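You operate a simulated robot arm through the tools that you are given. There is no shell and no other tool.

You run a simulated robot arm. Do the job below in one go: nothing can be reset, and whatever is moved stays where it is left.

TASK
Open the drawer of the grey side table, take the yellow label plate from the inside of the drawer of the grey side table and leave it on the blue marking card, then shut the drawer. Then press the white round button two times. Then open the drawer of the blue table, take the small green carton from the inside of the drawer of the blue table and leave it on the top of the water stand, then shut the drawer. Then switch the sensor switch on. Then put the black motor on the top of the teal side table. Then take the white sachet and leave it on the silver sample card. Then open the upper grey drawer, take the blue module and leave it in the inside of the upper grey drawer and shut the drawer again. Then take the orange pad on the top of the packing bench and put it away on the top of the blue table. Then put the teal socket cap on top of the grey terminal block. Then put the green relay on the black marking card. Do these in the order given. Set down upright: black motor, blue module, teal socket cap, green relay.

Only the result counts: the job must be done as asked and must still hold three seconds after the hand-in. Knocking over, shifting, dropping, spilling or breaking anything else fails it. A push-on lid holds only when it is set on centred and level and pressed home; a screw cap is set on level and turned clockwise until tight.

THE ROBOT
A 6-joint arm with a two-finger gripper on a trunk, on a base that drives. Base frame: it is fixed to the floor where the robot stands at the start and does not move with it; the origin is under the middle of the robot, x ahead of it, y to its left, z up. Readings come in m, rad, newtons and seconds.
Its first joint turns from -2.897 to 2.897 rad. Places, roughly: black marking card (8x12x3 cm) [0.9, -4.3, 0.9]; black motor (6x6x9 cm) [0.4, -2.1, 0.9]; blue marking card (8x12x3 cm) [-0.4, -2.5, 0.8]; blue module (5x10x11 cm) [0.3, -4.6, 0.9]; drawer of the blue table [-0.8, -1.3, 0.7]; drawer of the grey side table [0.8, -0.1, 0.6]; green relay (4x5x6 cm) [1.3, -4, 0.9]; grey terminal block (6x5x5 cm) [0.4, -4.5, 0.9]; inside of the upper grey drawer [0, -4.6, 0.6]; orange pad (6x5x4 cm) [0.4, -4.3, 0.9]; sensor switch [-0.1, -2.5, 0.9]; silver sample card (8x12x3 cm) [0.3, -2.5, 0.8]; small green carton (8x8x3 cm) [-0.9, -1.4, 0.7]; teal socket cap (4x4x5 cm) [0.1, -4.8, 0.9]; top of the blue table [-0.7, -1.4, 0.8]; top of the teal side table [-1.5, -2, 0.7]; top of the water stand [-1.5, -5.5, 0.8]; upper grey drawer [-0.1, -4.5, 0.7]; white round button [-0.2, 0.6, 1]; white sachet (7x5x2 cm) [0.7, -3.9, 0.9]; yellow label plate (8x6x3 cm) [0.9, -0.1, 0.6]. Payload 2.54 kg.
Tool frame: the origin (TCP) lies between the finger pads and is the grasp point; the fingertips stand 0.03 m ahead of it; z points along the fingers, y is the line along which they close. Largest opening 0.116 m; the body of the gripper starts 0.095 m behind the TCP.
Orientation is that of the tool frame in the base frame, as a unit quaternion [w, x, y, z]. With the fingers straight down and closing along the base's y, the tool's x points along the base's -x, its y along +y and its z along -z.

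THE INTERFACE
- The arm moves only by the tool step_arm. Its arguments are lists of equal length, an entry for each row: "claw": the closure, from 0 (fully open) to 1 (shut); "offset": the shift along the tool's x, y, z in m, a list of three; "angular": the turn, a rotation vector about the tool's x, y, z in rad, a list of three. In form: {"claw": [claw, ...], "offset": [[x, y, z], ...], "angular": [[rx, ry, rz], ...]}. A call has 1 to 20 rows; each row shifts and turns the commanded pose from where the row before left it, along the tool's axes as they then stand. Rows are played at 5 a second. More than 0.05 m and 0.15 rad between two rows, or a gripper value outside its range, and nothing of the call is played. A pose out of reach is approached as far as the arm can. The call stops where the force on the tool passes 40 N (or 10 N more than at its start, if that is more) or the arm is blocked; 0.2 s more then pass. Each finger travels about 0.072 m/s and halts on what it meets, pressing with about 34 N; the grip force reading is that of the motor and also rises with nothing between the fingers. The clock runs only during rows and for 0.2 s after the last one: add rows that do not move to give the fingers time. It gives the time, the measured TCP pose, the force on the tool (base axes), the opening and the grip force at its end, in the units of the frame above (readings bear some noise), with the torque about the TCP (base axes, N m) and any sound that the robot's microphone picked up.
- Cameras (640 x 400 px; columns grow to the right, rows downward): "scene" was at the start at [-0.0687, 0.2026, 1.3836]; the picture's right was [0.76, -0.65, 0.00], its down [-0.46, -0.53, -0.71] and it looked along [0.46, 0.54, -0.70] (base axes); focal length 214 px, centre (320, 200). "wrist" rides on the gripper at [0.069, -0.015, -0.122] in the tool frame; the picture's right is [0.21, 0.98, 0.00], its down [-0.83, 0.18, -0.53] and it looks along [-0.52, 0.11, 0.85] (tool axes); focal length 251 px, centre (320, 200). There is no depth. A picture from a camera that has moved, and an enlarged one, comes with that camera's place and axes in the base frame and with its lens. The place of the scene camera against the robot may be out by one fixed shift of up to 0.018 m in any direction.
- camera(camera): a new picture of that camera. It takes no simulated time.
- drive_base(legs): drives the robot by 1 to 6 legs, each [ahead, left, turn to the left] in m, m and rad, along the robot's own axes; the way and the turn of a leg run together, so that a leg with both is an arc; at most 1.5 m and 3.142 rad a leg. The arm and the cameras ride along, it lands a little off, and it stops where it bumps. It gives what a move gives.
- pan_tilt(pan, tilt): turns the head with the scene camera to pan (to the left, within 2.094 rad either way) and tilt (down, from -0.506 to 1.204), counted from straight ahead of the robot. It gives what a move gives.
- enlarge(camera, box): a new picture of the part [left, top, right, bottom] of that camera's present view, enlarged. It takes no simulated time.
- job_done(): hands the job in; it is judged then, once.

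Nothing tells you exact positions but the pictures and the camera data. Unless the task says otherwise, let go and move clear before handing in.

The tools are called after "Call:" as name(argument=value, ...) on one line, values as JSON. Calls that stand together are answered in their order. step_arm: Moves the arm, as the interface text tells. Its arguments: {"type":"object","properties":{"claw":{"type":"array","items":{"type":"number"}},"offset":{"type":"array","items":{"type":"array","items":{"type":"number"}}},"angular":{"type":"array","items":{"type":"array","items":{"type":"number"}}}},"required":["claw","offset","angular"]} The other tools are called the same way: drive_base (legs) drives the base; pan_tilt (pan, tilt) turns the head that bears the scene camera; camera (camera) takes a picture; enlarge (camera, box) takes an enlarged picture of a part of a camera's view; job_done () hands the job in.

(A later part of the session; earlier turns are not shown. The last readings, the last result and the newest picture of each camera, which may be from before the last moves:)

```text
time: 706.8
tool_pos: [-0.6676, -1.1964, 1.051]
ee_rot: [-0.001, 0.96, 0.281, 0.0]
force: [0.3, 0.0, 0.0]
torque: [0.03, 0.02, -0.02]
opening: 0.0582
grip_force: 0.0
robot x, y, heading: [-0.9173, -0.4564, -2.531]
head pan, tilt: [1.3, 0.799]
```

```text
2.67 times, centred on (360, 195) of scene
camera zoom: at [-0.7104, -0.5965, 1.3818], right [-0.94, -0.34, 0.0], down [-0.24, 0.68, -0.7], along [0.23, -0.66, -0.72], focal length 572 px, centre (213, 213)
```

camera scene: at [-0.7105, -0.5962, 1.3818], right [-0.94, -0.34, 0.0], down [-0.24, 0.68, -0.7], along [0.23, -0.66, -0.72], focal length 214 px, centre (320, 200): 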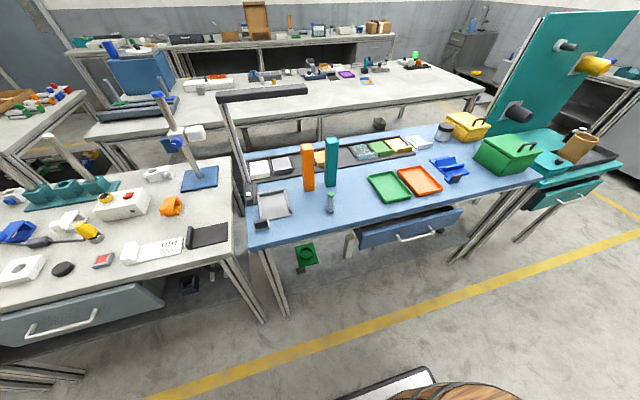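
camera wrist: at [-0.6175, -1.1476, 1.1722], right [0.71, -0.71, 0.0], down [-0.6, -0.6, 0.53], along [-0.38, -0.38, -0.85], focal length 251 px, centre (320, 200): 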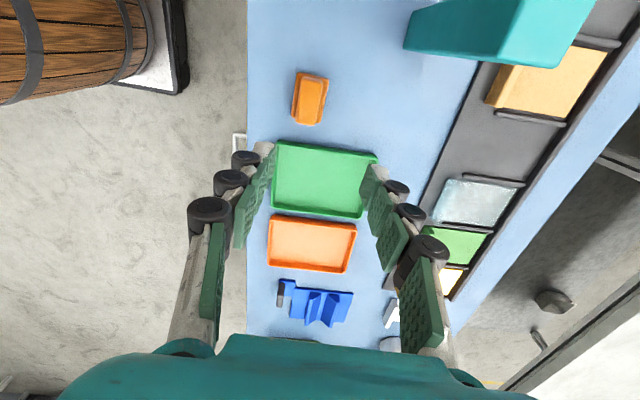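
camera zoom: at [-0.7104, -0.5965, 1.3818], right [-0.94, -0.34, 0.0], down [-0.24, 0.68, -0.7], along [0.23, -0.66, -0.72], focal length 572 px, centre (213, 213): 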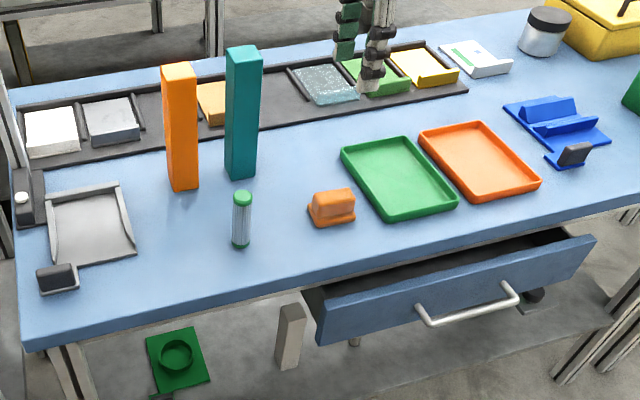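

The orange pad is on the blue table. Tucking and driving back to the packing bench for the socket cap.

Call:
step_arm(claw=[0.5, 0.5, 0.5, 0.5, 0.5, 0.5, 0.5, 0.5, 0.5, 0.5, 0.5, 0.5, 0.5, 0.5, 0.5, 0.5], offset=[[-0.0222, -0.0398, -0.003], [-0.0222, -0.0398, -0.003], [-0.0222, -0.0398, -0.003], [-0.0222, -0.0398, -0.003], [-0.0222, -0.0398, -0.003], [-0.0222, -0.0398, -0.003], [-0.0222, -0.0398, -0.003], [-0.0222, -0.0398, -0.003], [-0.0222, -0.0398, -0.003], [-0.0222, -0.0398, -0.003], [-0.0222, -0.0398, -0.003], [-0.0222, -0.0398, -0.003], [-0.0222, -0.0398, -0.003], [-0.0222, -0.0398, -0.003], [-0.0222, -0.0398, -0.003], [-0.0222, -0.0398, -0.003]], angular=[[0, 0, 0], [0, 0, 0], [0, 0, 0], [0, 0, 0], [0, 0, 0], [0, 0, 0], [0, 0, 0], [0, 0, 0], [0, 0, 0], [0, 0, 0], [0, 0, 0], [0, 0, 0], [0, 0, 0], [0, 0, 0], [0, 0, 0], [0, 0, 0]])

Call:
drive_base(legs=[[0, 0, 0.033], [1.3, 0, 0], [1.25, 0, 0]])

Call:
drive_base(legs=[[0, 1.47, 0], [0, 1.42, 0]])

```text
time: 710.2
tool_pos: [-1.3106, -0.8547, 1.0984]
ee_rot: [-0.002, 0.959, 0.282, 0.0]
force: [-0.1, 0.7, -0.1]
torque: [-0.01, 0.02, 0.02]
opening: 0.058
grip_force: 0.0
robot x, y, heading: [-0.9204, -0.4549, -2.528]
head pan, tilt: [1.3, 0.799]
```

```text
time: 723.2
tool_pos: [-3.3603, -2.4277, 1.0996]
ee_rot: [-0.001, 0.949, 0.316, -0.001]
force: [0.8, -0.5, 0.6]
torque: [0.02, 0.0, -0.01]
opening: 0.0578
grip_force: 0.0
robot x, y, heading: [-2.9994, -2.0024, -2.45]
head pan, tilt: [1.3, 0.799]
```

```text
time: 737.3
tool_pos: [-1.4726, -4.6721, 1.1004]
ee_rot: [-0.002, 0.943, 0.333, -0.001]
force: [-0.5, 0.2, 0.7]
torque: [0.0, 0.0, -0.01]
opening: 0.058
grip_force: 0.0
robot x, y, heading: [-1.1274, -4.2372, -2.419]
head pan, tilt: [1.3, 0.799]
```

Call:
drive_base(legs=[[0, 0, -0.079], [-1.14, 0, 0]])

Call:
camera(camera="scene")

```text
time: 743.6
tool_pos: [-0.5875, -3.961, 1.0998]
ee_rot: [-0.003, 0.961, 0.276, 0.0]
force: [-0.3, 0.5, -0.3]
torque: [0.0, -0.01, 0.0]
opening: 0.0582
grip_force: 0.0
robot x, y, heading: [-0.1932, -3.5658, -2.541]
head pan, tilt: [1.3, 0.799]
```

```text
taken
camera scene: at [0.0141, -3.7076, 1.3818], right [-0.94, -0.33, 0.0], down [-0.23, 0.68, -0.7], along [0.23, -0.66, -0.72], focal length 214 px, centre (320, 200)
```

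scene: 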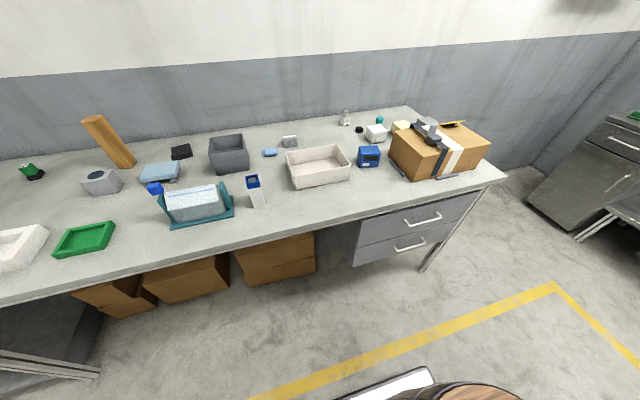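

Call:
enlarge(camera="scene", box=[260, 90, 420, 190])

```text
4.00 times, centred on (340, 140) of scene
camera zoom: at [0.0141, -3.7076, 1.3818], right [-0.94, -0.33, 0.0], down [-0.23, 0.68, -0.7], along [0.23, -0.66, -0.72], focal length 858 px, centre (240, 440)
```

zoom: 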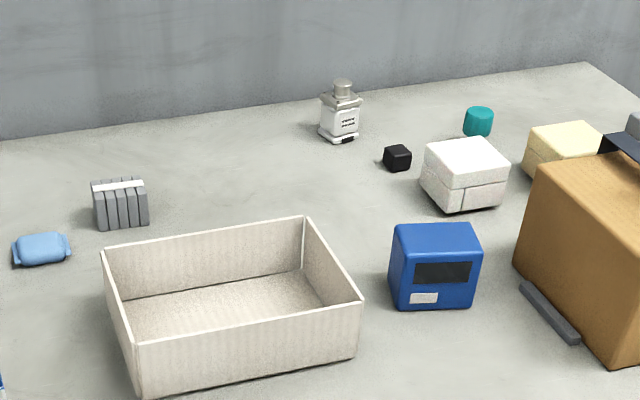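

The teal cap stands behind the white cube, at about (0.074, -4.82). I'll turn the gripper, bring the arm to the side clear of the big box, and move the base in.

Call:
drive_base(legs=[[0, 0, 0.043]])

Call:
step_arm(claw=[0.3, 0.3, 0.3, 0.3, 0.3, 0.3, 0.3, 0.3, 0.3, 0.3, 0.3], offset=[[0, 0, 0], [0, 0, 0], [0, 0, 0], [0, 0, 0], [0, 0, 0], [0, 0, 0], [0, 0, 0], [0, 0, 0], [0, 0, 0], [0, 0, 0], [0, 0, 0]], angular=[[0, 0, -0.1465], [0, 0, -0.1465], [0, 0, -0.1465], [0, 0, -0.1465], [0, 0, -0.1465], [0, 0, -0.1465], [0, 0, -0.1465], [0, 0, -0.1465], [0, 0, -0.1465], [0, 0, -0.1465], [0, 0, -0.1465]])

Call:
step_arm(claw=[0.3, 0.3, 0.3, 0.3, 0.3, 0.3, 0.3, 0.3, 0.3, 0.3, 0.3], offset=[[-0.0336, 0.0318, 0], [-0.0336, 0.0318, 0], [-0.0336, 0.0318, 0], [-0.0336, 0.0318, 0], [-0.0336, 0.0318, 0], [-0.0336, 0.0318, 0], [-0.0336, 0.0318, 0], [-0.0336, 0.0318, 0], [-0.0336, 0.0318, 0], [-0.0336, 0.0318, 0], [-0.0336, 0.0318, 0]], angular=[[0, 0, 0], [0, 0, 0], [0, 0, 0], [0, 0, 0], [0, 0, 0], [0, 0, 0], [0, 0, 0], [0, 0, 0], [0, 0, 0], [0, 0, 0], [0, 0, 0]])

Call:
drive_base(legs=[[0, 0.34, 0]])

Call:
camera(camera="wrist")

Call:
camera(camera="scene")

```text
time: 744.4
tool_pos: [-0.5716, -3.9777, 1.1]
ee_rot: [-0.002, 0.954, 0.299, 0.0]
force: [0.0, 0.1, 0.3]
torque: [0.03, -0.04, 0.0]
opening: 0.0581
grip_force: 0.1
robot x, y, heading: [-0.1917, -3.5693, -2.493]
head pan, tilt: [1.3, 0.799]
```

```text
time: 746.8
tool_pos: [-0.5718, -3.9783, 1.0993]
ee_rot: [-0.001, 0.446, 0.895, 0.0]
force: [0.8, -0.5, 0.3]
torque: [-0.02, 0.0, -0.04]
opening: 0.0814
grip_force: 0.0
robot x, y, heading: [-0.1919, -3.5639, -2.495]
head pan, tilt: [1.3, 0.799]
```

```text
time: 749.2
tool_pos: [-0.069, -4.0605, 1.1006]
ee_rot: [-0.002, 0.448, 0.894, 0.001]
force: [-0.3, -0.7, -0.1]
torque: [-0.02, -0.07, -0.01]
opening: 0.081
grip_force: 0.0
robot x, y, heading: [-0.194, -3.5671, -2.496]
head pan, tilt: [1.3, 0.799]
```

```text
time: 751.5
tool_pos: [0.1383, -4.3393, 1.1002]
ee_rot: [-0.002, 0.448, 0.894, 0.0]
force: [0.5, 0.6, 0.0]
torque: [0.02, 0.02, 0.0]
opening: 0.0812
grip_force: 0.1
robot x, y, heading: [0.0139, -3.8396, -2.498]
head pan, tilt: [1.3, 0.799]
```

```text
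taken
camera wrist: at [0.0844, -4.2934, 1.2213], right [0.65, 0.76, 0.0], down [0.64, -0.55, 0.53], along [0.4, -0.35, -0.85], focal length 251 px, centre (320, 200)
```

wrist: 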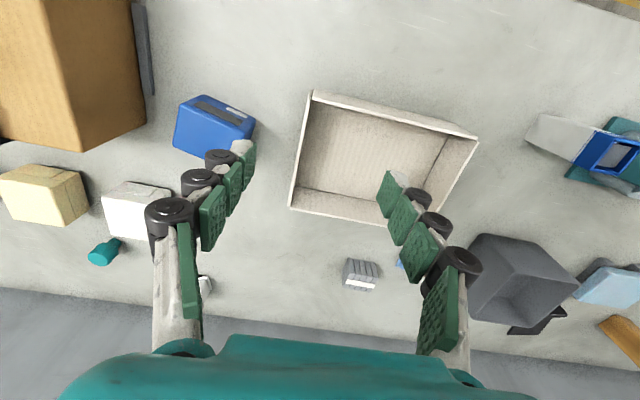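

```text
taken
camera scene: at [0.2287, -3.9767, 1.3818], right [-0.93, -0.37, 0.0], down [-0.26, 0.67, -0.7], along [0.25, -0.65, -0.72], focal length 214 px, centre (320, 200)
```

scene: 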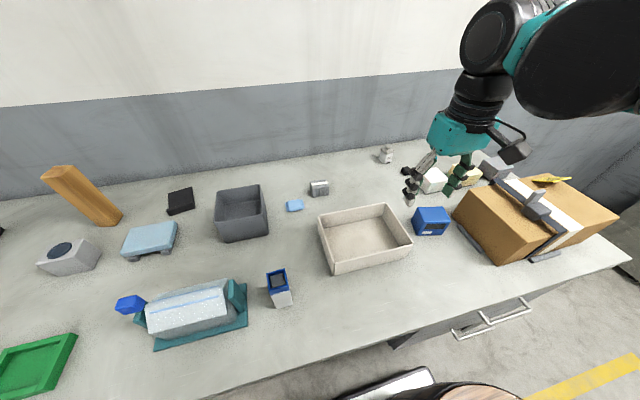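

Call:
step_arm(claw=[0.3, 0.3, 0.3, 0.3, 0.3, 0.3, 0.3, 0.3, 0.3, 0.3, 0.3], offset=[[-0.0415, -0.0086, 0.0164], [-0.0415, -0.0086, 0.0164], [-0.0415, -0.0086, 0.0164], [-0.0415, -0.0086, 0.0164], [-0.0415, -0.0086, 0.0164], [-0.0415, -0.0086, 0.0164], [-0.0415, -0.0086, 0.0164], [0, -0.04, 0], [0, -0.04, 0], [0, -0.04, 0], [0, 0, 0]], angular=[[0, 0, 0], [0, 0, 0], [0, 0, 0], [0, 0, 0], [0, 0, 0], [0, 0, 0], [0, 0, 0], [0, 0, 0], [0, 0, 0], [0, 0, 0], [0, 0, 0]])

Call:
camera(camera="wrist")

```text
time: 753.9
tool_pos: [0.1669, -4.6806, 0.9826]
ee_rot: [-0.001, 0.448, 0.894, 0.001]
force: [0.1, 0.0, 0.7]
torque: [-0.02, 0.0, 0.02]
opening: 0.0812
grip_force: 0.1
robot x, y, heading: [0.0133, -3.8462, -2.496]
head pan, tilt: [1.3, 0.799]
```

```text
taken
camera wrist: at [0.1125, -4.635, 1.1052], right [0.65, 0.76, 0.0], down [0.64, -0.55, 0.53], along [0.4, -0.35, -0.85], focal length 251 px, centre (320, 200)
```

wrist: 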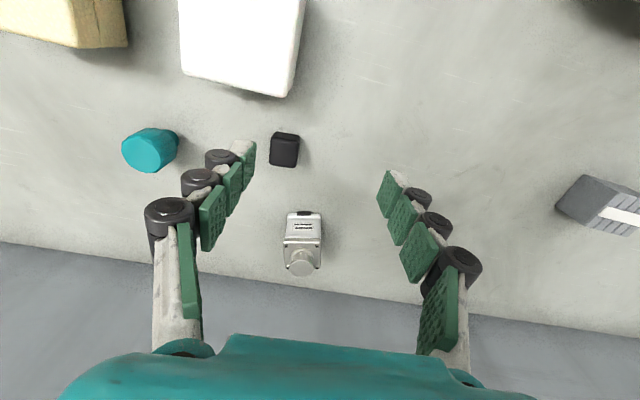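

Call:
step_arm(claw=[0.3, 0.3, 0.3, 0.3, 0.3, 0.3], offset=[[-0.012, -0.0378, 0], [-0.012, -0.0378, 0], [-0.012, -0.0378, 0], [-0.012, -0.0378, 0], [0, 0, 0.02], [0, 0, 0]], angular=[[0, 0, 0], [0, 0, 0], [0, 0, 0], [0, 0, 0], [0, 0, 0], [0, 0, 0]])

Call:
camera(camera="wrist")

Call:
enlarge(camera="wrist", box=[240, 60, 400, 180])

```text
time: 755.3
tool_pos: [0.0867, -4.7865, 0.9615]
ee_rot: [-0.002, 0.448, 0.894, 0.001]
force: [-0.1, -0.4, -0.2]
torque: [-0.02, -0.03, -0.01]
opening: 0.081
grip_force: 0.0
out of reach, approached as far as the arm can: row 4
robot x, y, heading: [0.0158, -3.8416, -2.498]
head pan, tilt: [1.3, 0.799]
```

```text
taken
camera wrist: at [0.0325, -4.7411, 1.083], right [0.65, 0.76, 0.0], down [0.64, -0.55, 0.53], along [0.4, -0.35, -0.85], focal length 251 px, centre (320, 200)
```

wrist: 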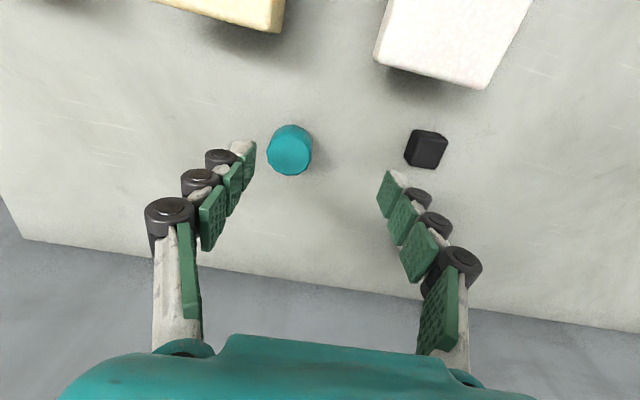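

```text
3.33 times, centred on (320, 120) of wrist
camera zoom: at [0.0325, -4.7411, 1.083], right [0.65, 0.76, 0.0], down [0.64, -0.55, 0.53], along [0.4, -0.35, -0.85], focal length 838 px, centre (320, 467)
```

zoom: 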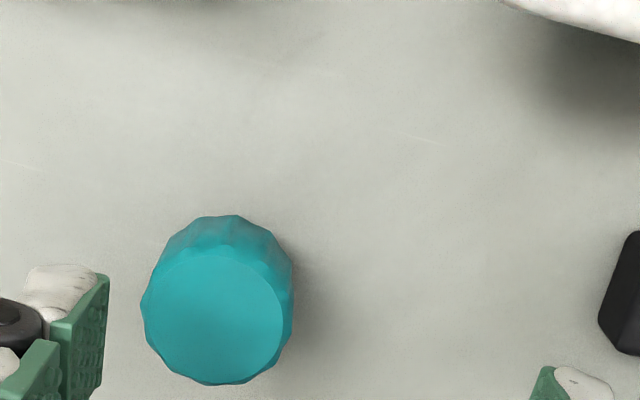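

Cap centre ≈ (0.073, -4.811). Moving the base 3.5 cm closer for reach.

Call:
drive_base(legs=[[0, 0.035, 0]])

Call:
camera(camera="wrist")

```text
time: 756.1
tool_pos: [0.1067, -4.8134, 0.9622]
ee_rot: [-0.002, 0.448, 0.894, 0.001]
force: [-0.2, 0.9, 0.7]
torque: [-0.03, -0.01, 0.04]
opening: 0.0813
grip_force: 0.1
robot x, y, heading: [0.0354, -3.8684, -2.495]
head pan, tilt: [1.3, 0.799]
```

```text
taken
camera wrist: at [0.053, -4.7685, 1.083], right [0.65, 0.76, 0.0], down [0.64, -0.55, 0.53], along [0.4, -0.35, -0.85], focal length 251 px, centre (320, 200)
```

wrist: 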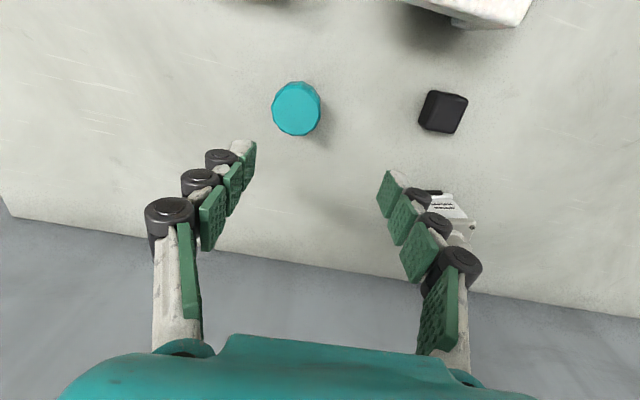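

Call:
step_arm(claw=[0.3, 0.3, 0.3, 0.3, 0.3, 0.6, 1, 1, 1], offset=[[0.0228, -0.0253, 0], [0, 0, 0.03], [0, 0, 0.03], [0, 0, 0.021], [0, 0, 0], [0, 0, 0], [0, 0, 0], [0, 0, 0], [0, 0, 0]], angular=[[0, 0, 0], [0, 0, 0], [0, 0, 0], [0, 0, 0], [0, 0, 0], [0, 0, 0], [0, 0, 0], [0, 0, 0], [0, 0, 0]])

Call:
camera(camera="wrist")

```text
time: 758.1
tool_pos: [0.0723, -4.8101, 0.8793]
ee_rot: [-0.001, 0.448, 0.894, 0.001]
force: [1.1, 0.5, 22.1]
torque: [-0.1, -0.16, 0.02]
opening: 0.0327
grip_force: 34.5
robot x, y, heading: [0.0343, -3.8725, -2.5]
head pan, tilt: [1.3, 0.799]
```

```text
taken
camera wrist: at [0.0185, -4.7642, 1.001], right [0.65, 0.76, 0.0], down [0.64, -0.55, 0.53], along [0.4, -0.35, -0.85], focal length 251 px, centre (320, 200)
```

wrist: 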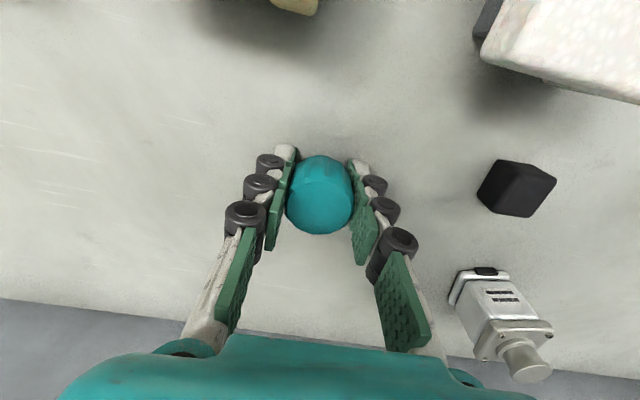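

Gripped (3.3 cm). Lifting.

Call:
step_arm(claw=[1, 1, 1, 1, 1], offset=[[0, 0, -0.01], [0, 0, -0.02], [0, 0, -0.03], [0, 0, -0.03], [0, 0, 0]], angular=[[0, 0, 0], [0, 0, 0], [0, 0, 0], [0, 0, 0], [0, 0, 0]])

Call:
camera(camera="wrist")

Call:
enlarge(camera="scene", box=[290, 110, 510, 250])

```text
time: 759.3
tool_pos: [0.072, -4.81, 0.9702]
ee_rot: [-0.002, 0.449, 0.894, 0.001]
force: [0.0, -0.1, 0.4]
torque: [0.02, -0.04, 0.0]
opening: 0.0328
grip_force: 34.2
robot x, y, heading: [0.0397, -3.8691, -2.501]
head pan, tilt: [1.3, 0.799]
```

```text
taken
camera wrist: at [0.0176, -4.7644, 1.0919], right [0.65, 0.76, 0.0], down [0.64, -0.55, 0.53], along [0.4, -0.35, -0.85], focal length 251 px, centre (320, 200)
```

wrist: 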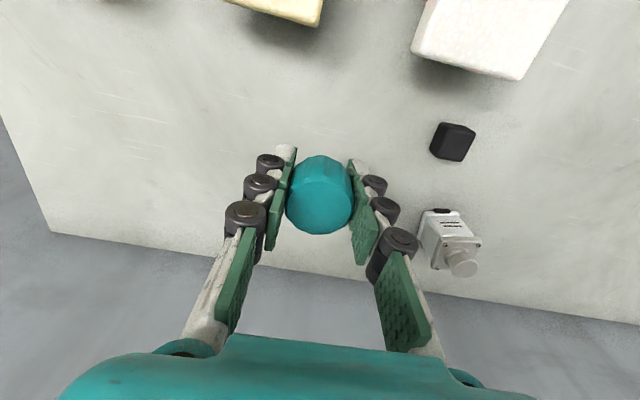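

```text
2.86 times, centred on (400, 180) of scene
camera zoom: at [0.2493, -4.0043, 1.3818], right [-0.93, -0.36, 0.0], down [-0.26, 0.67, -0.7], along [0.25, -0.65, -0.72], focal length 613 px, centre (91, 257)
```

zoom: 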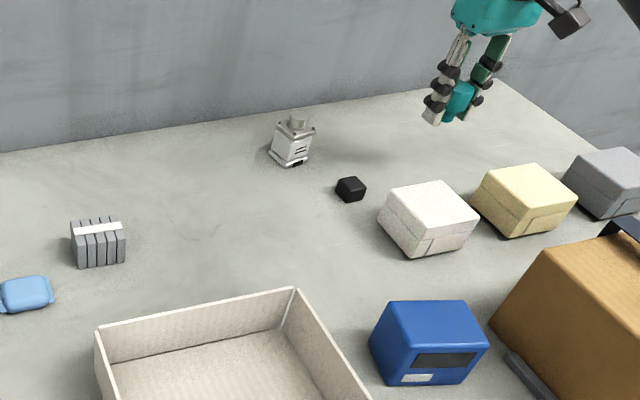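

Cap held upright. Moving it over toward the terminal block at about (0.429, -4.49).

Call:
step_arm(claw=[1, 1, 1, 1, 1, 1, 1, 1, 1, 1, 1, 1, 1], offset=[[0.03, 0, -0.01], [0.025, 0, -0.01], [-0.001, 0.0434, -0.002], [-0.001, 0.0434, -0.002], [-0.001, 0.0434, -0.002], [-0.001, 0.0434, -0.002], [-0.001, 0.0434, -0.002], [-0.001, 0.0434, -0.002], [-0.001, 0.0434, -0.002], [-0.001, 0.0434, -0.002], [-0.001, 0.0434, -0.002], [-0.001, 0.0434, 0], [0, 0, 0]], angular=[[0, 0, 0], [0, 0, 0], [0, 0, 0], [0, 0, 0], [0, 0, 0], [0, 0, 0], [0, 0, 0], [0, 0, 0], [0, 0, 0], [0, 0, 0], [0, 0, 0], [0, 0, 0], [0, 0, 0]])

Call:
camera(camera="wrist")

Call:
enlarge(camera="scene", box=[270, 130, 390, 220])

```text
time: 762.1
tool_pos: [0.3934, -4.5145, 1.0097]
ee_rot: [-0.002, 0.447, 0.894, 0.001]
force: [0.3, -0.4, 0.1]
torque: [0.0, 0.03, -0.01]
opening: 0.0329
grip_force: 34.2
robot x, y, heading: [0.0357, -3.8714, -2.501]
head pan, tilt: [1.3, 0.799]
```

```text
taken
camera wrist: at [0.34, -4.4685, 1.1317], right [0.65, 0.76, 0.0], down [0.64, -0.55, 0.53], along [0.4, -0.35, -0.85], focal length 251 px, centre (320, 200)
```

wrist: 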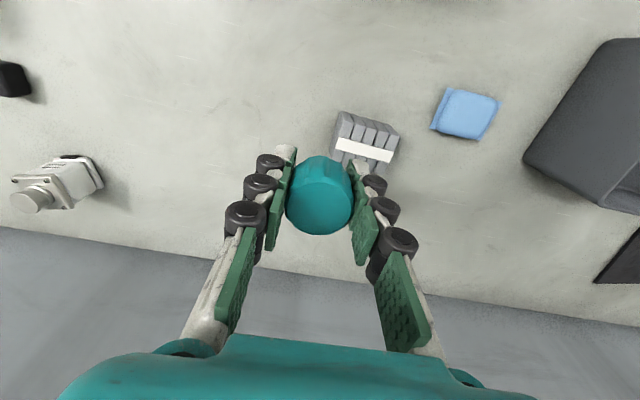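

```text
4.44 times, centred on (330, 175) of scene
camera zoom: at [0.2493, -4.0043, 1.3818], right [-0.93, -0.36, 0.0], down [-0.26, 0.67, -0.7], along [0.25, -0.65, -0.72], focal length 953 px, centre (276, 311)
```

zoom: 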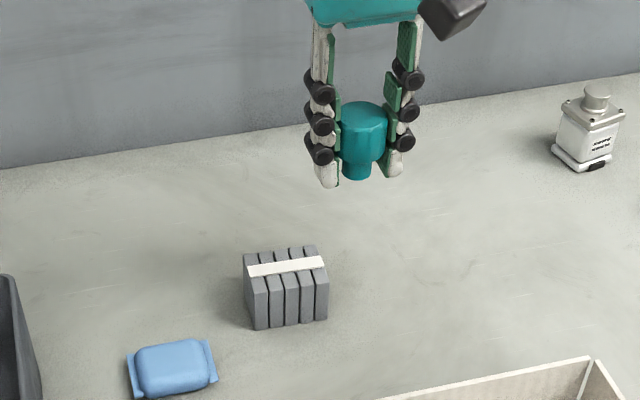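

Call:
step_arm(claw=[1, 1], offset=[[0, 0.043, 0], [0, 0, 0]], angular=[[0, 0, 0], [0, 0, 0]])

Call:
enlarge(camera="wrist", box=[260, 80, 400, 200])

```text
time: 762.7
tool_pos: [0.4299, -4.4896, 1.0088]
ee_rot: [-0.001, 0.449, 0.894, 0.001]
force: [0.4, -0.4, 0.4]
torque: [0.01, 0.0, 0.01]
opening: 0.0331
grip_force: 33.9
robot x, y, heading: [0.0344, -3.872, -2.495]
head pan, tilt: [1.3, 0.799]
```

```text
3.33 times, centred on (330, 140) of wrist
camera zoom: at [0.3766, -4.4439, 1.1307], right [0.65, 0.76, 0.0], down [0.64, -0.55, 0.53], along [0.4, -0.35, -0.85], focal length 838 px, centre (287, 400)
```

zoom: 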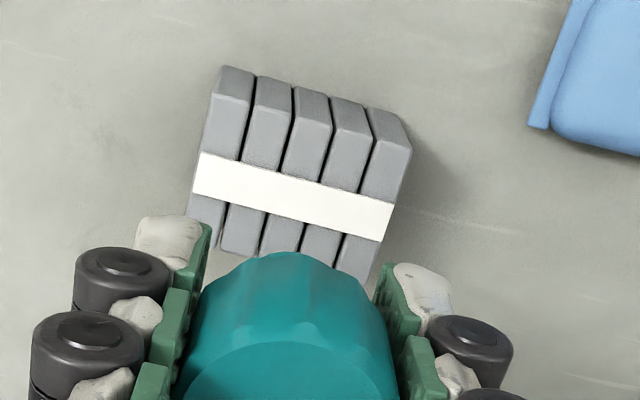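

The block's top is centred at (0.437, -4.4935). Aligning and lowering.

Call:
step_arm(claw=[1, 1, 1, 1], offset=[[-0.0073, 0.0034, 0], [0, 0, 0.03], [0, 0, 0.03], [0, 0, 0]], angular=[[0, 0, 0], [0, 0, 0], [0, 0, 0], [0, 0, 0]])

Call:
enlarge(camera="wrist", box=[260, 80, 400, 200])

Call:
enlarge(camera="scene", box=[280, 140, 360, 200])

```text
time: 763.7
tool_pos: [0.4346, -4.4932, 0.9489]
ee_rot: [-0.001, 0.448, 0.894, 0.002]
force: [0.2, 0.4, -0.5]
torque: [-0.01, -0.01, -0.01]
opening: 0.0329
grip_force: 33.8
robot x, y, heading: [0.0343, -3.8699, -2.501]
head pan, tilt: [1.3, 0.799]
```

```text
3.33 times, centred on (330, 140) of wrist
camera zoom: at [0.3811, -4.4472, 1.0701], right [0.65, 0.76, 0.0], down [0.64, -0.55, 0.53], along [0.4, -0.35, -0.85], focal length 838 px, centre (287, 400)
```

zoom: 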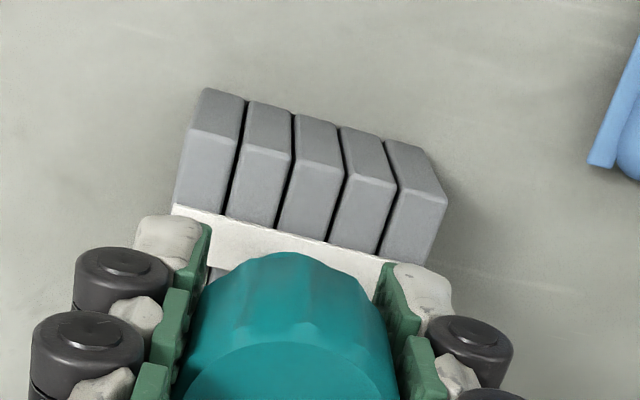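

```text
6.67 times, centred on (320, 170) of scene
camera zoom: at [0.2494, -4.0043, 1.3818], right [-0.93, -0.36, 0.0], down [-0.26, 0.67, -0.7], along [0.25, -0.65, -0.72], focal length 1430 px, centre (320, 400)
```

zoom: 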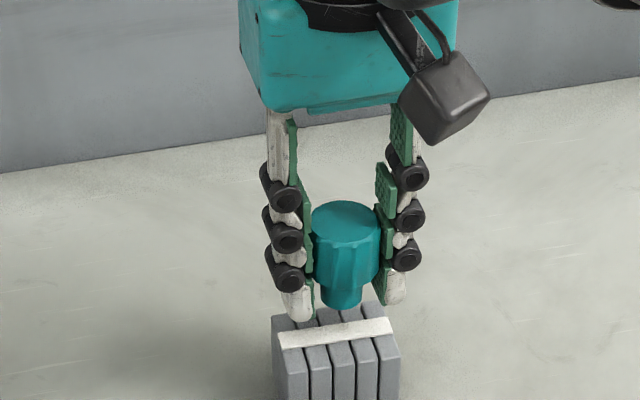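

Cap is right over the block's middle. Lowering gently to contact.

Call:
step_arm(claw=[1, 1, 1, 1], offset=[[-0.0015, 0.0018, 0.005], [0, 0, 0.004], [0, 0, 0.003], [0, 0, 0]], angular=[[0, 0, 0], [0, 0, 0], [0, 0, 0], [0, 0, 0]])

Call:
step_arm(claw=[1, 1, 1, 1], offset=[[0, 0, 0.003], [0, 0, 0.002], [0, 0, 0.002], [0, 0, 0]], angular=[[0, 0, 0], [0, 0, 0], [0, 0, 0], [0, 0, 0]])

Call:
enlarge(camera="scene", box=[280, 140, 360, 200])

```text
time: 764.7
tool_pos: [0.4359, -4.4941, 0.9379]
ee_rot: [-0.002, 0.448, 0.894, 0.001]
force: [-0.5, 0.0, -0.3]
torque: [0.01, -0.01, 0.02]
opening: 0.033
grip_force: 34.4
robot x, y, heading: [0.0369, -3.8699, -2.5]
head pan, tilt: [1.3, 0.799]
```

```text
time: 765.7
tool_pos: [0.4357, -4.4923, 0.9307]
ee_rot: [-0.002, 0.448, 0.894, 0.001]
force: [0.7, 0.4, -0.1]
torque: [0.0, -0.02, -0.01]
opening: 0.0329
grip_force: 33.8
robot x, y, heading: [0.0325, -3.8717, -2.503]
head pan, tilt: [1.3, 0.799]
```

```text
6.67 times, centred on (320, 170) of scene
camera zoom: at [0.2493, -4.0043, 1.3818], right [-0.93, -0.36, 0.0], down [-0.26, 0.67, -0.7], along [0.25, -0.65, -0.72], focal length 1430 px, centre (320, 400)
```

zoom: 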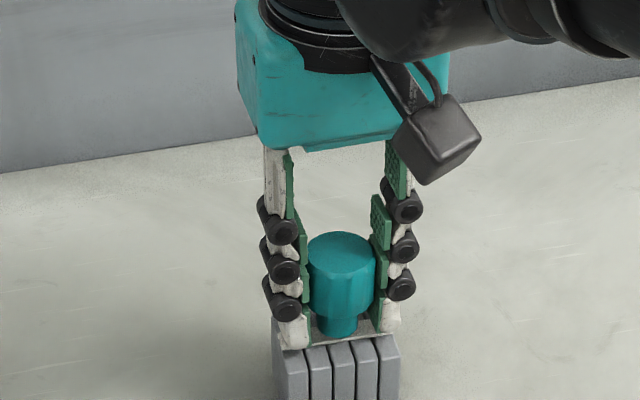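

Call:
step_arm(claw=[1, 1, 1, 1], offset=[[0, 0, 0.002], [0, 0, 0.002], [0, 0, 0.002], [0, 0, 0]], angular=[[0, 0, 0], [0, 0, 0], [0, 0, 0], [0, 0, 0]])

```text
time: 766.7
tool_pos: [0.4375, -4.4935, 0.9231]
ee_rot: [-0.001, 0.449, 0.894, 0.001]
force: [-0.6, -0.1, -0.3]
torque: [-0.02, -0.01, 0.02]
opening: 0.0328
grip_force: 34.4
robot x, y, heading: [0.0367, -3.8714, -2.494]
head pan, tilt: [1.3, 0.799]
```

Call:
step_arm(claw=[1, 1, 1, 1], offset=[[0, 0, 0.002], [0, 0, 0.002], [0, 0, 0.001], [0, 0, 0]], angular=[[0, 0, 0], [0, 0, 0], [0, 0, 0], [0, 0, 0]])

Call:
enlarge(camera="scene", box=[290, 150, 350, 200])

```text
time: 767.4
tool_pos: [0.4372, -4.4937, 0.9225]
ee_rot: [0.0, 0.447, 0.894, 0.0]
force: [0.1, 0.5, 13.0]
torque: [-0.04, -0.04, 0.0]
opening: 0.0329
grip_force: 34.5
robot x, y, heading: [0.0369, -3.8725, -2.5]
head pan, tilt: [1.3, 0.799]
stopped in row 3: the force on the tool passed its limit at 45 N (the readings are from after the stop); the commanded pose is now the measured one
```

```text
8.00 times, centred on (320, 175) of scene
camera zoom: at [0.2491, -4.0039, 1.3819], right [-0.93, -0.36, 0.0], down [-0.26, 0.67, -0.7], along [0.25, -0.65, -0.72], focal length 1716 px, centre (320, 400)
```

zoom: 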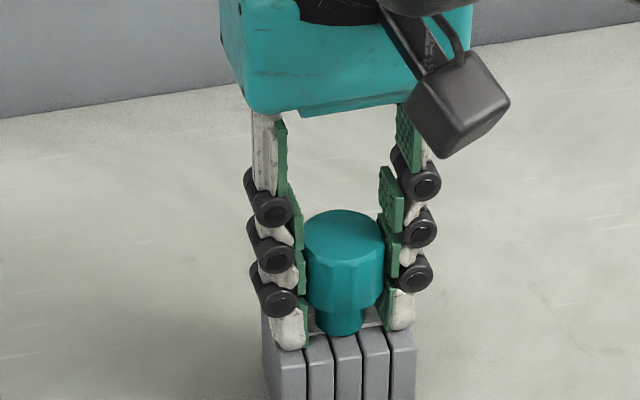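

Contact on the block. Releasing carefully and rising.

Call:
step_arm(claw=[1, 0.9, 0.75, 0.6, 0.5, 0.5, 0.5, 0.5, 0.5], offset=[[0, 0, -0.001], [0, 0, 0], [0, 0, 0], [0, 0, 0], [0, 0, 0], [0, 0, -0.02], [0, 0, -0.04], [0, 0, -0.04], [0, 0, 0]], angular=[[0, 0, 0], [0, 0, 0], [0, 0, 0], [0, 0, 0], [0, 0, 0], [0, 0, 0], [0, 0, 0], [0, 0, 0], [0, 0, 0]])

Call:
camera(camera="wrist")

Call:
enlarge(camera="scene", box=[280, 140, 360, 200])

```text
time: 769.4
tool_pos: [0.4361, -4.4918, 1.0217]
ee_rot: [-0.001, 0.449, 0.894, 0.0]
force: [1.5, -0.2, 0.3]
torque: [0.03, 0.0, 0.01]
opening: 0.0582
grip_force: 0.0
robot x, y, heading: [0.0363, -3.8719, -2.493]
head pan, tilt: [1.3, 0.799]
```

```text
taken
camera wrist: at [0.3829, -4.4459, 1.1428], right [0.65, 0.76, 0.0], down [0.64, -0.55, 0.53], along [0.4, -0.35, -0.85], focal length 251 px, centre (320, 200)
```

wrist: 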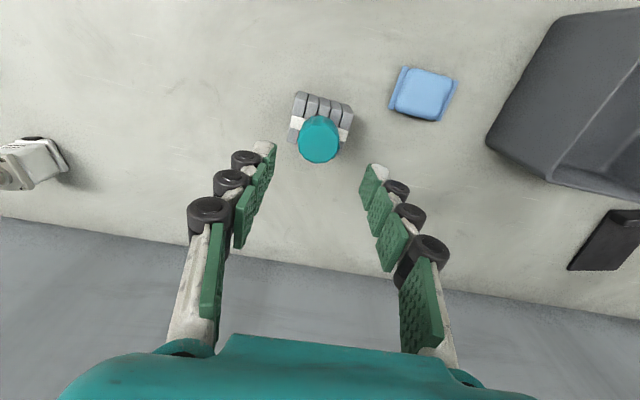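

```text
6.67 times, centred on (320, 170) of scene
camera zoom: at [0.2494, -4.0043, 1.3818], right [-0.93, -0.36, 0.0], down [-0.26, 0.67, -0.7], along [0.25, -0.65, -0.72], focal length 1430 px, centre (320, 400)
```

zoom: 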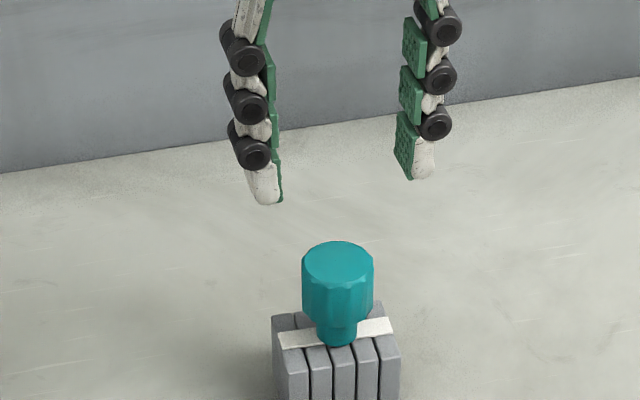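

The cap stands on the terminal block. Last item: the green relay. I'll retract, raise, and back along the bench.

Call:
step_arm(claw=[0.4, 0.4, 0.4, 0.4, 0.4, 0.4, 0.4, 0.4, 0.4, 0.4], offset=[[0.03, 0, -0.02], [0.045, 0, -0.015], [0.045, 0, -0.01], [0.045, 0, -0.01], [0.045, 0, -0.01], [0.045, 0, -0.01], [0.045, 0, 0], [0.045, 0, 0], [0.045, 0, 0], [0.045, 0, 0]], angular=[[0, 0, 0], [0, 0, 0], [0, 0, 0], [0, 0, 0], [0, 0, 0], [0, 0, 0], [0, 0, 0], [0, 0, 0], [0, 0, 0], [0, 0, 0]])

Call:
drive_base(legs=[[0, -0.15, 0], [-0.9, 0, 0]])

Call:
camera(camera="scene")

```text
time: 771.6
tool_pos: [0.1747, -4.1451, 1.0996]
ee_rot: [-0.001, 0.449, 0.894, 0.001]
force: [0.3, 0.0, -0.4]
torque: [0.0, 0.05, 0.03]
opening: 0.0694
grip_force: 0.0
robot x, y, heading: [0.0373, -3.8722, -2.493]
head pan, tilt: [1.3, 0.799]
```

```text
time: 777.3
tool_pos: [0.8141, -3.4685, 1.0994]
ee_rot: [-0.001, 0.437, 0.899, 0.0]
force: [-0.2, 0.9, 0.0]
torque: [0.0, 0.0, 0.01]
opening: 0.0697
grip_force: 0.0
robot x, y, heading: [0.6693, -3.1994, -2.475]
head pan, tilt: [1.3, 0.799]
```

```text
taken
camera scene: at [0.8853, -3.327, 1.3818], right [-0.92, -0.39, 0.0], down [-0.28, 0.66, -0.7], along [0.27, -0.64, -0.72], focal length 214 px, centre (320, 200)
```

scene: 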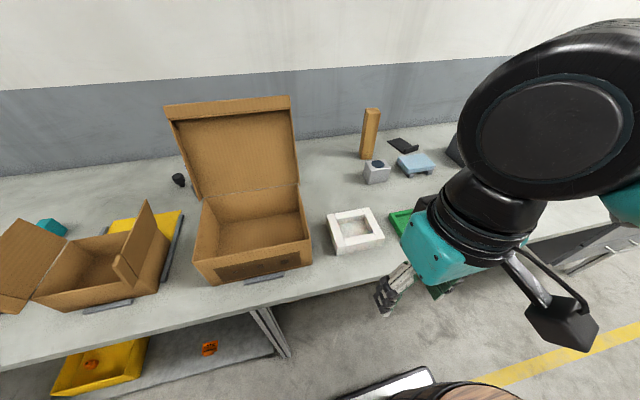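

The relay is hidden behind the open box's lid; I'll shift a little so the arm can come in beside the lid.

Call:
drive_base(legs=[[0, 0, -0.023], [0.13, 0.155, 0]])

Call:
pan_tilt(pan=1.75, tilt=0.7)

Call:
camera(camera="scene")

Call:
camera(camera="wrist")

```text
time: 779.3
tool_pos: [0.798, -3.679, 1.0984]
ee_rot: [0.0, 0.448, 0.894, 0.001]
force: [0.5, -0.2, -0.5]
torque: [0.03, -0.01, 0.01]
opening: 0.0696
grip_force: 0.1
robot x, y, heading: [0.6607, -3.4057, -2.498]
head pan, tilt: [1.3, 0.799]
```

```text
time: 780.2
tool_pos: [0.7973, -3.678, 1.0996]
ee_rot: [-0.001, 0.448, 0.894, 0.001]
force: [-0.1, 0.7, -0.1]
torque: [0.01, -0.02, -0.04]
opening: 0.0694
grip_force: 0.1
robot x, y, heading: [0.6588, -3.4043, -2.5]
head pan, tilt: [1.751, 0.7]
```

```text
taken
camera scene: at [0.9047, -3.5205, 1.39], right [-0.68, -0.73, 0.0], down [-0.47, 0.44, -0.76], along [0.56, -0.52, -0.64], focal length 214 px, centre (320, 200)
```

scene: 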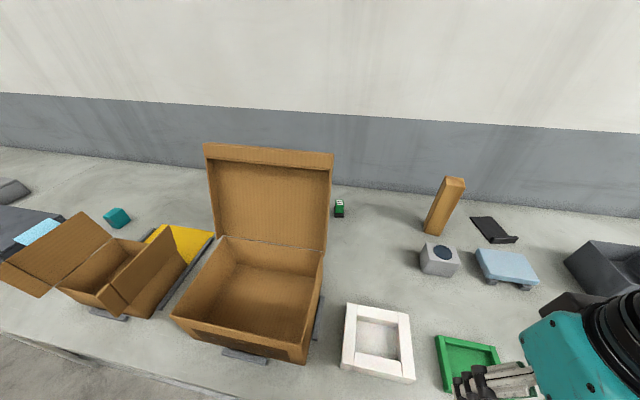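

```text
taken
camera wrist: at [0.7435, -3.6323, 1.2202], right [0.65, 0.76, 0.0], down [0.64, -0.55, 0.53], along [0.4, -0.35, -0.85], focal length 251 px, centre (320, 200)
```

wrist: 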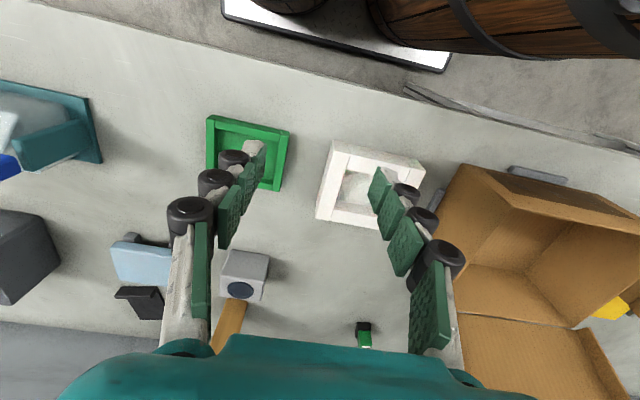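

Relay is at about (1.262, -3.945). I'll pass between the wooden post and the box lid, keeping clear of both.

Call:
step_arm(claw=[0.4, 0.4, 0.4, 0.4, 0.4, 0.4, 0.4, 0.4, 0.4, 0.4, 0.4], offset=[[-0.03, 0.033, 0.008], [-0.03, 0.032, 0.008], [-0.045, 0, 0.006], [-0.045, 0, 0.006], [-0.045, 0, 0.006], [-0.045, 0, 0.006], [-0.045, 0, 0.006], [-0.045, 0, 0.006], [-0.045, 0, 0.006], [-0.045, 0, 0.006], [0, 0, 0]], angular=[[0, 0, 0], [0, 0, 0], [0, 0, 0], [0, 0, 0], [0, 0, 0], [0, 0, 0], [0, 0, 0], [0, 0, 0], [0, 0, 0], [0, 0, 0], [0, 0, 0]])

Call:
camera(camera="wrist")

Call:
camera(camera="scene")

```text
time: 782.6
tool_pos: [1.1009, -3.9755, 1.0347]
ee_rot: [0.0, 0.447, 0.894, 0.001]
force: [0.1, 0.4, -0.5]
torque: [-0.02, 0.03, -0.04]
opening: 0.0696
grip_force: 0.2
robot x, y, heading: [0.6596, -3.404, -2.499]
head pan, tilt: [1.751, 0.7]
```

```text
taken
camera wrist: at [1.0483, -3.9298, 1.1556], right [0.65, 0.76, 0.0], down [0.64, -0.55, 0.53], along [0.4, -0.35, -0.85], focal length 251 px, centre (320, 200)
```

wrist: 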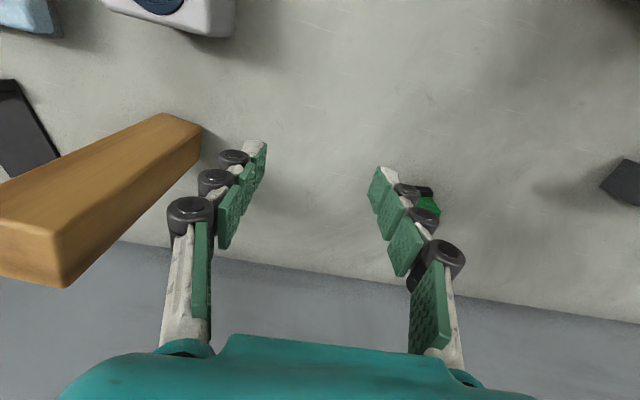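

```text
taken
camera scene: at [0.9048, -3.5205, 1.39], right [-0.68, -0.73, 0.0], down [-0.47, 0.44, -0.76], along [0.56, -0.52, -0.64], focal length 214 px, centre (320, 200)
```

scene: 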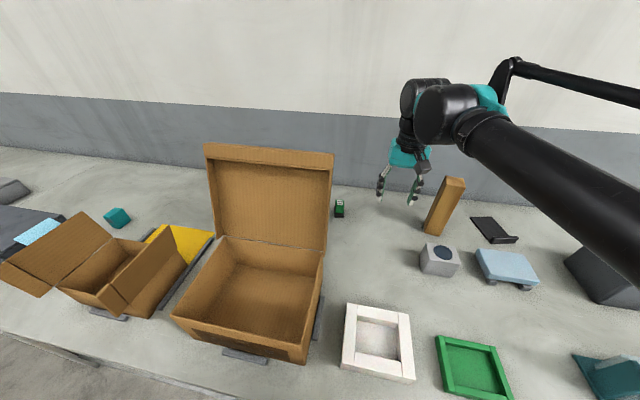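

Call:
step_arm(claw=[0.3, 0.3, 0.3, 0.3, 0.3], offset=[[-0.012, 0.0378, 0.005], [-0.012, 0.0378, 0.005], [-0.012, 0.0378, 0.005], [-0.012, 0.0378, 0.005], [0, 0, 0]], angular=[[0, 0, 0], [0, 0, 0], [0, 0, 0], [0, 0, 0], [0, 0, 0]])

Call:
camera(camera="wrist")

Call:
enlarge(camera="wrist", box=[240, 60, 400, 180])

```text
time: 783.8
tool_pos: [1.235, -3.9169, 1.01]
ee_rot: [0.0, 0.448, 0.894, 0.001]
force: [-0.3, -0.5, -0.5]
torque: [0.0, 0.0, 0.0]
opening: 0.0812
grip_force: 0.1
out of reach, approached as far as the arm can: row 4
robot x, y, heading: [0.6561, -3.402, -2.494]
head pan, tilt: [1.751, 0.7]
```

```text
taken
camera wrist: at [1.1818, -3.8714, 1.131], right [0.65, 0.76, 0.0], down [0.64, -0.55, 0.53], along [0.4, -0.35, -0.85], focal length 251 px, centre (320, 200)
```

wrist: 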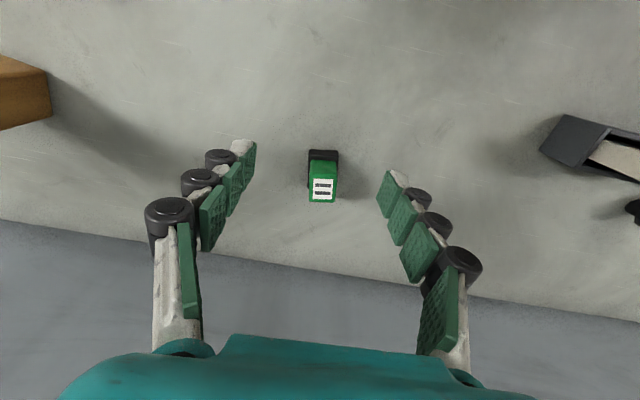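

```text
3.33 times, centred on (320, 120) of wrist
camera zoom: at [1.1818, -3.8714, 1.131], right [0.65, 0.76, 0.0], down [0.64, -0.55, 0.53], along [0.4, -0.35, -0.85], focal length 838 px, centre (320, 467)
```

zoom: 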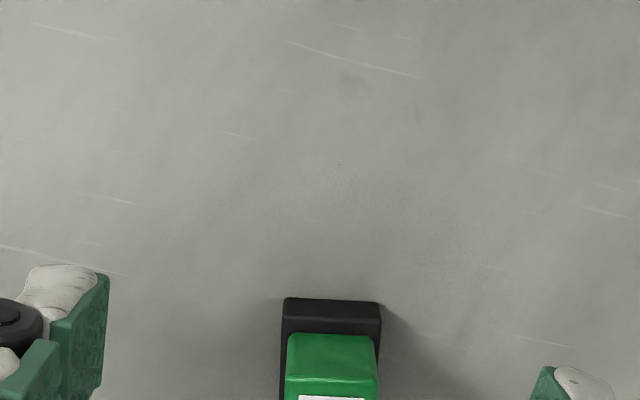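

The relay is just beyond easy reach. I'll draw the hand back from the lid, shift the base 5 cm, and try again.

Call:
step_arm(claw=[0.3, 0.3, 0.3], offset=[[0, -0.035, 0], [0, -0.035, 0], [0, 0, 0]], angular=[[0, 0, 0], [0, 0, 0], [0, 0, 0]])

Call:
drive_base(legs=[[-0.05, 0.012, 0]])

Call:
camera(camera="wrist")

Call:
camera(camera="scene")

```text
time: 784.6
tool_pos: [1.1794, -3.957, 1.0095]
ee_rot: [0.0, 0.448, 0.894, 0.0]
force: [0.1, -0.2, 1.2]
torque: [-0.01, 0.01, 0.0]
opening: 0.0811
grip_force: 0.1
robot x, y, heading: [0.6573, -3.407, -2.502]
head pan, tilt: [1.751, 0.7]
```

```text
time: 785.5
tool_pos: [1.2249, -3.9382, 1.0103]
ee_rot: [-0.001, 0.449, 0.894, 0.001]
force: [0.2, 0.9, 0.4]
torque: [0.0, 0.02, -0.02]
opening: 0.0809
grip_force: 0.1
robot x, y, heading: [0.7037, -3.3901, -2.495]
head pan, tilt: [1.751, 0.7]
```

```text
taken
camera wrist: at [1.1717, -3.892, 1.1308], right [0.65, 0.76, 0.0], down [0.64, -0.55, 0.53], along [0.4, -0.35, -0.85], focal length 251 px, centre (320, 200)
```

wrist: 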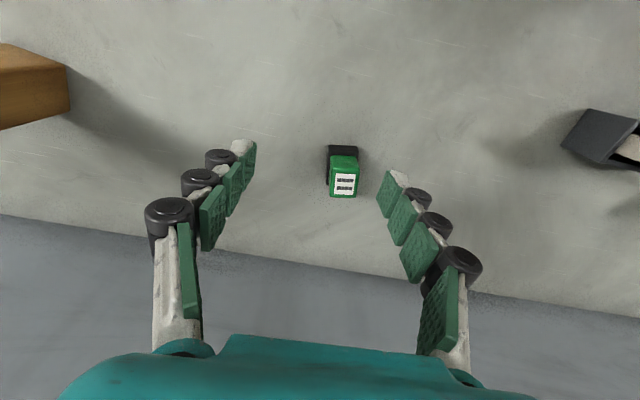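

```text
taken
camera scene: at [0.9513, -3.5005, 1.39], right [-0.68, -0.73, 0.0], down [-0.47, 0.44, -0.76], along [0.56, -0.52, -0.64], focal length 214 px, centre (320, 200)
```

scene: 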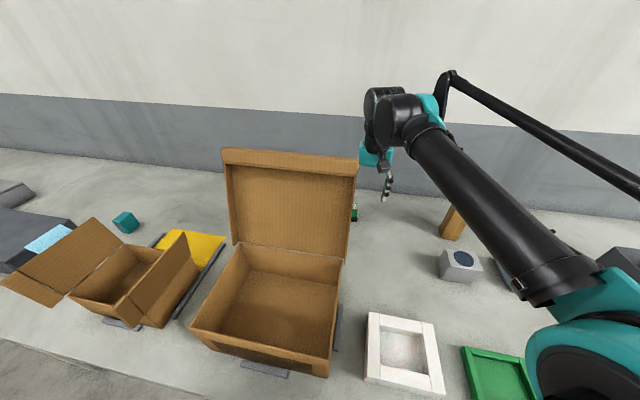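

Relay at (1.279, -3.954), turned about 9°. Going lower first, then over it with the wrist turned to match.

Call:
step_arm(claw=[0.3, 0.3, 0.3, 0.3, 0.3], offset=[[0, 0, 0.03], [0, 0, 0.03], [-0.0225, 0.0169, 0], [-0.0225, 0.0169, 0], [0, 0, 0]], angular=[[0, 0, 0], [0, 0, 0], [0, 0, 0], [0, 0, 0], [0, 0, -0.149]])

Call:
camera(camera="wrist")

Call:
enlarge(camera="wrist", box=[240, 80, 400, 200])

```text
time: 786.7
tool_pos: [1.2719, -3.9493, 0.9455]
ee_rot: [-0.001, 0.381, 0.925, 0.001]
force: [0.5, -0.4, -1.2]
torque: [0.06, 0.04, 0.0]
opening: 0.0815
grip_force: 0.1
out of reach, approached as far as the arm can: row 5
robot x, y, heading: [0.7009, -3.3841, -2.497]
head pan, tilt: [1.751, 0.7]
```

```text
taken
camera wrist: at [1.213, -3.912, 1.066], right [0.54, 0.84, 0.0], down [0.72, -0.45, 0.53], along [0.45, -0.28, -0.85], focal length 251 px, centre (320, 200)
```

wrist: 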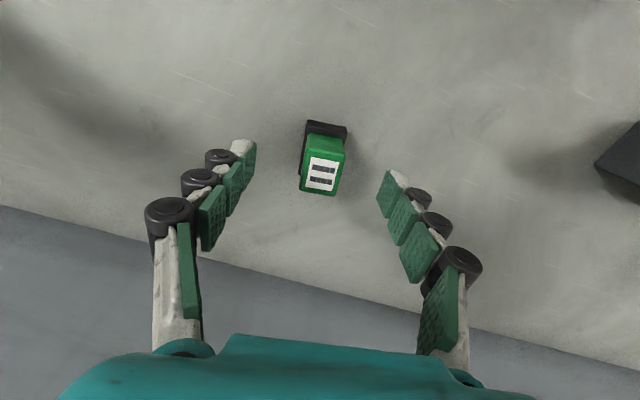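

```text
3.33 times, centred on (320, 140) of wrist
camera zoom: at [1.213, -3.912, 1.066], right [0.54, 0.84, 0.0], down [0.72, -0.45, 0.53], along [0.45, -0.28, -0.85], focal length 838 px, centre (320, 400)
```

zoom: 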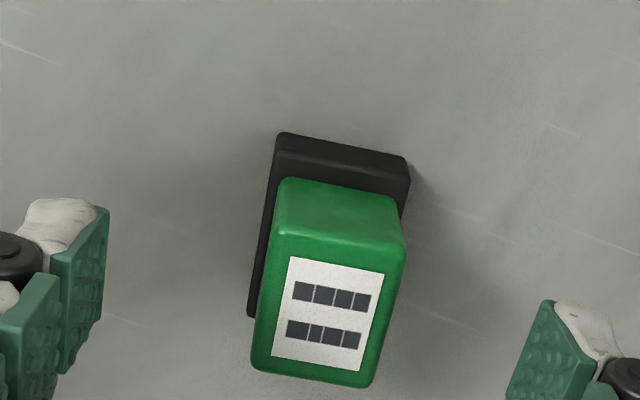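

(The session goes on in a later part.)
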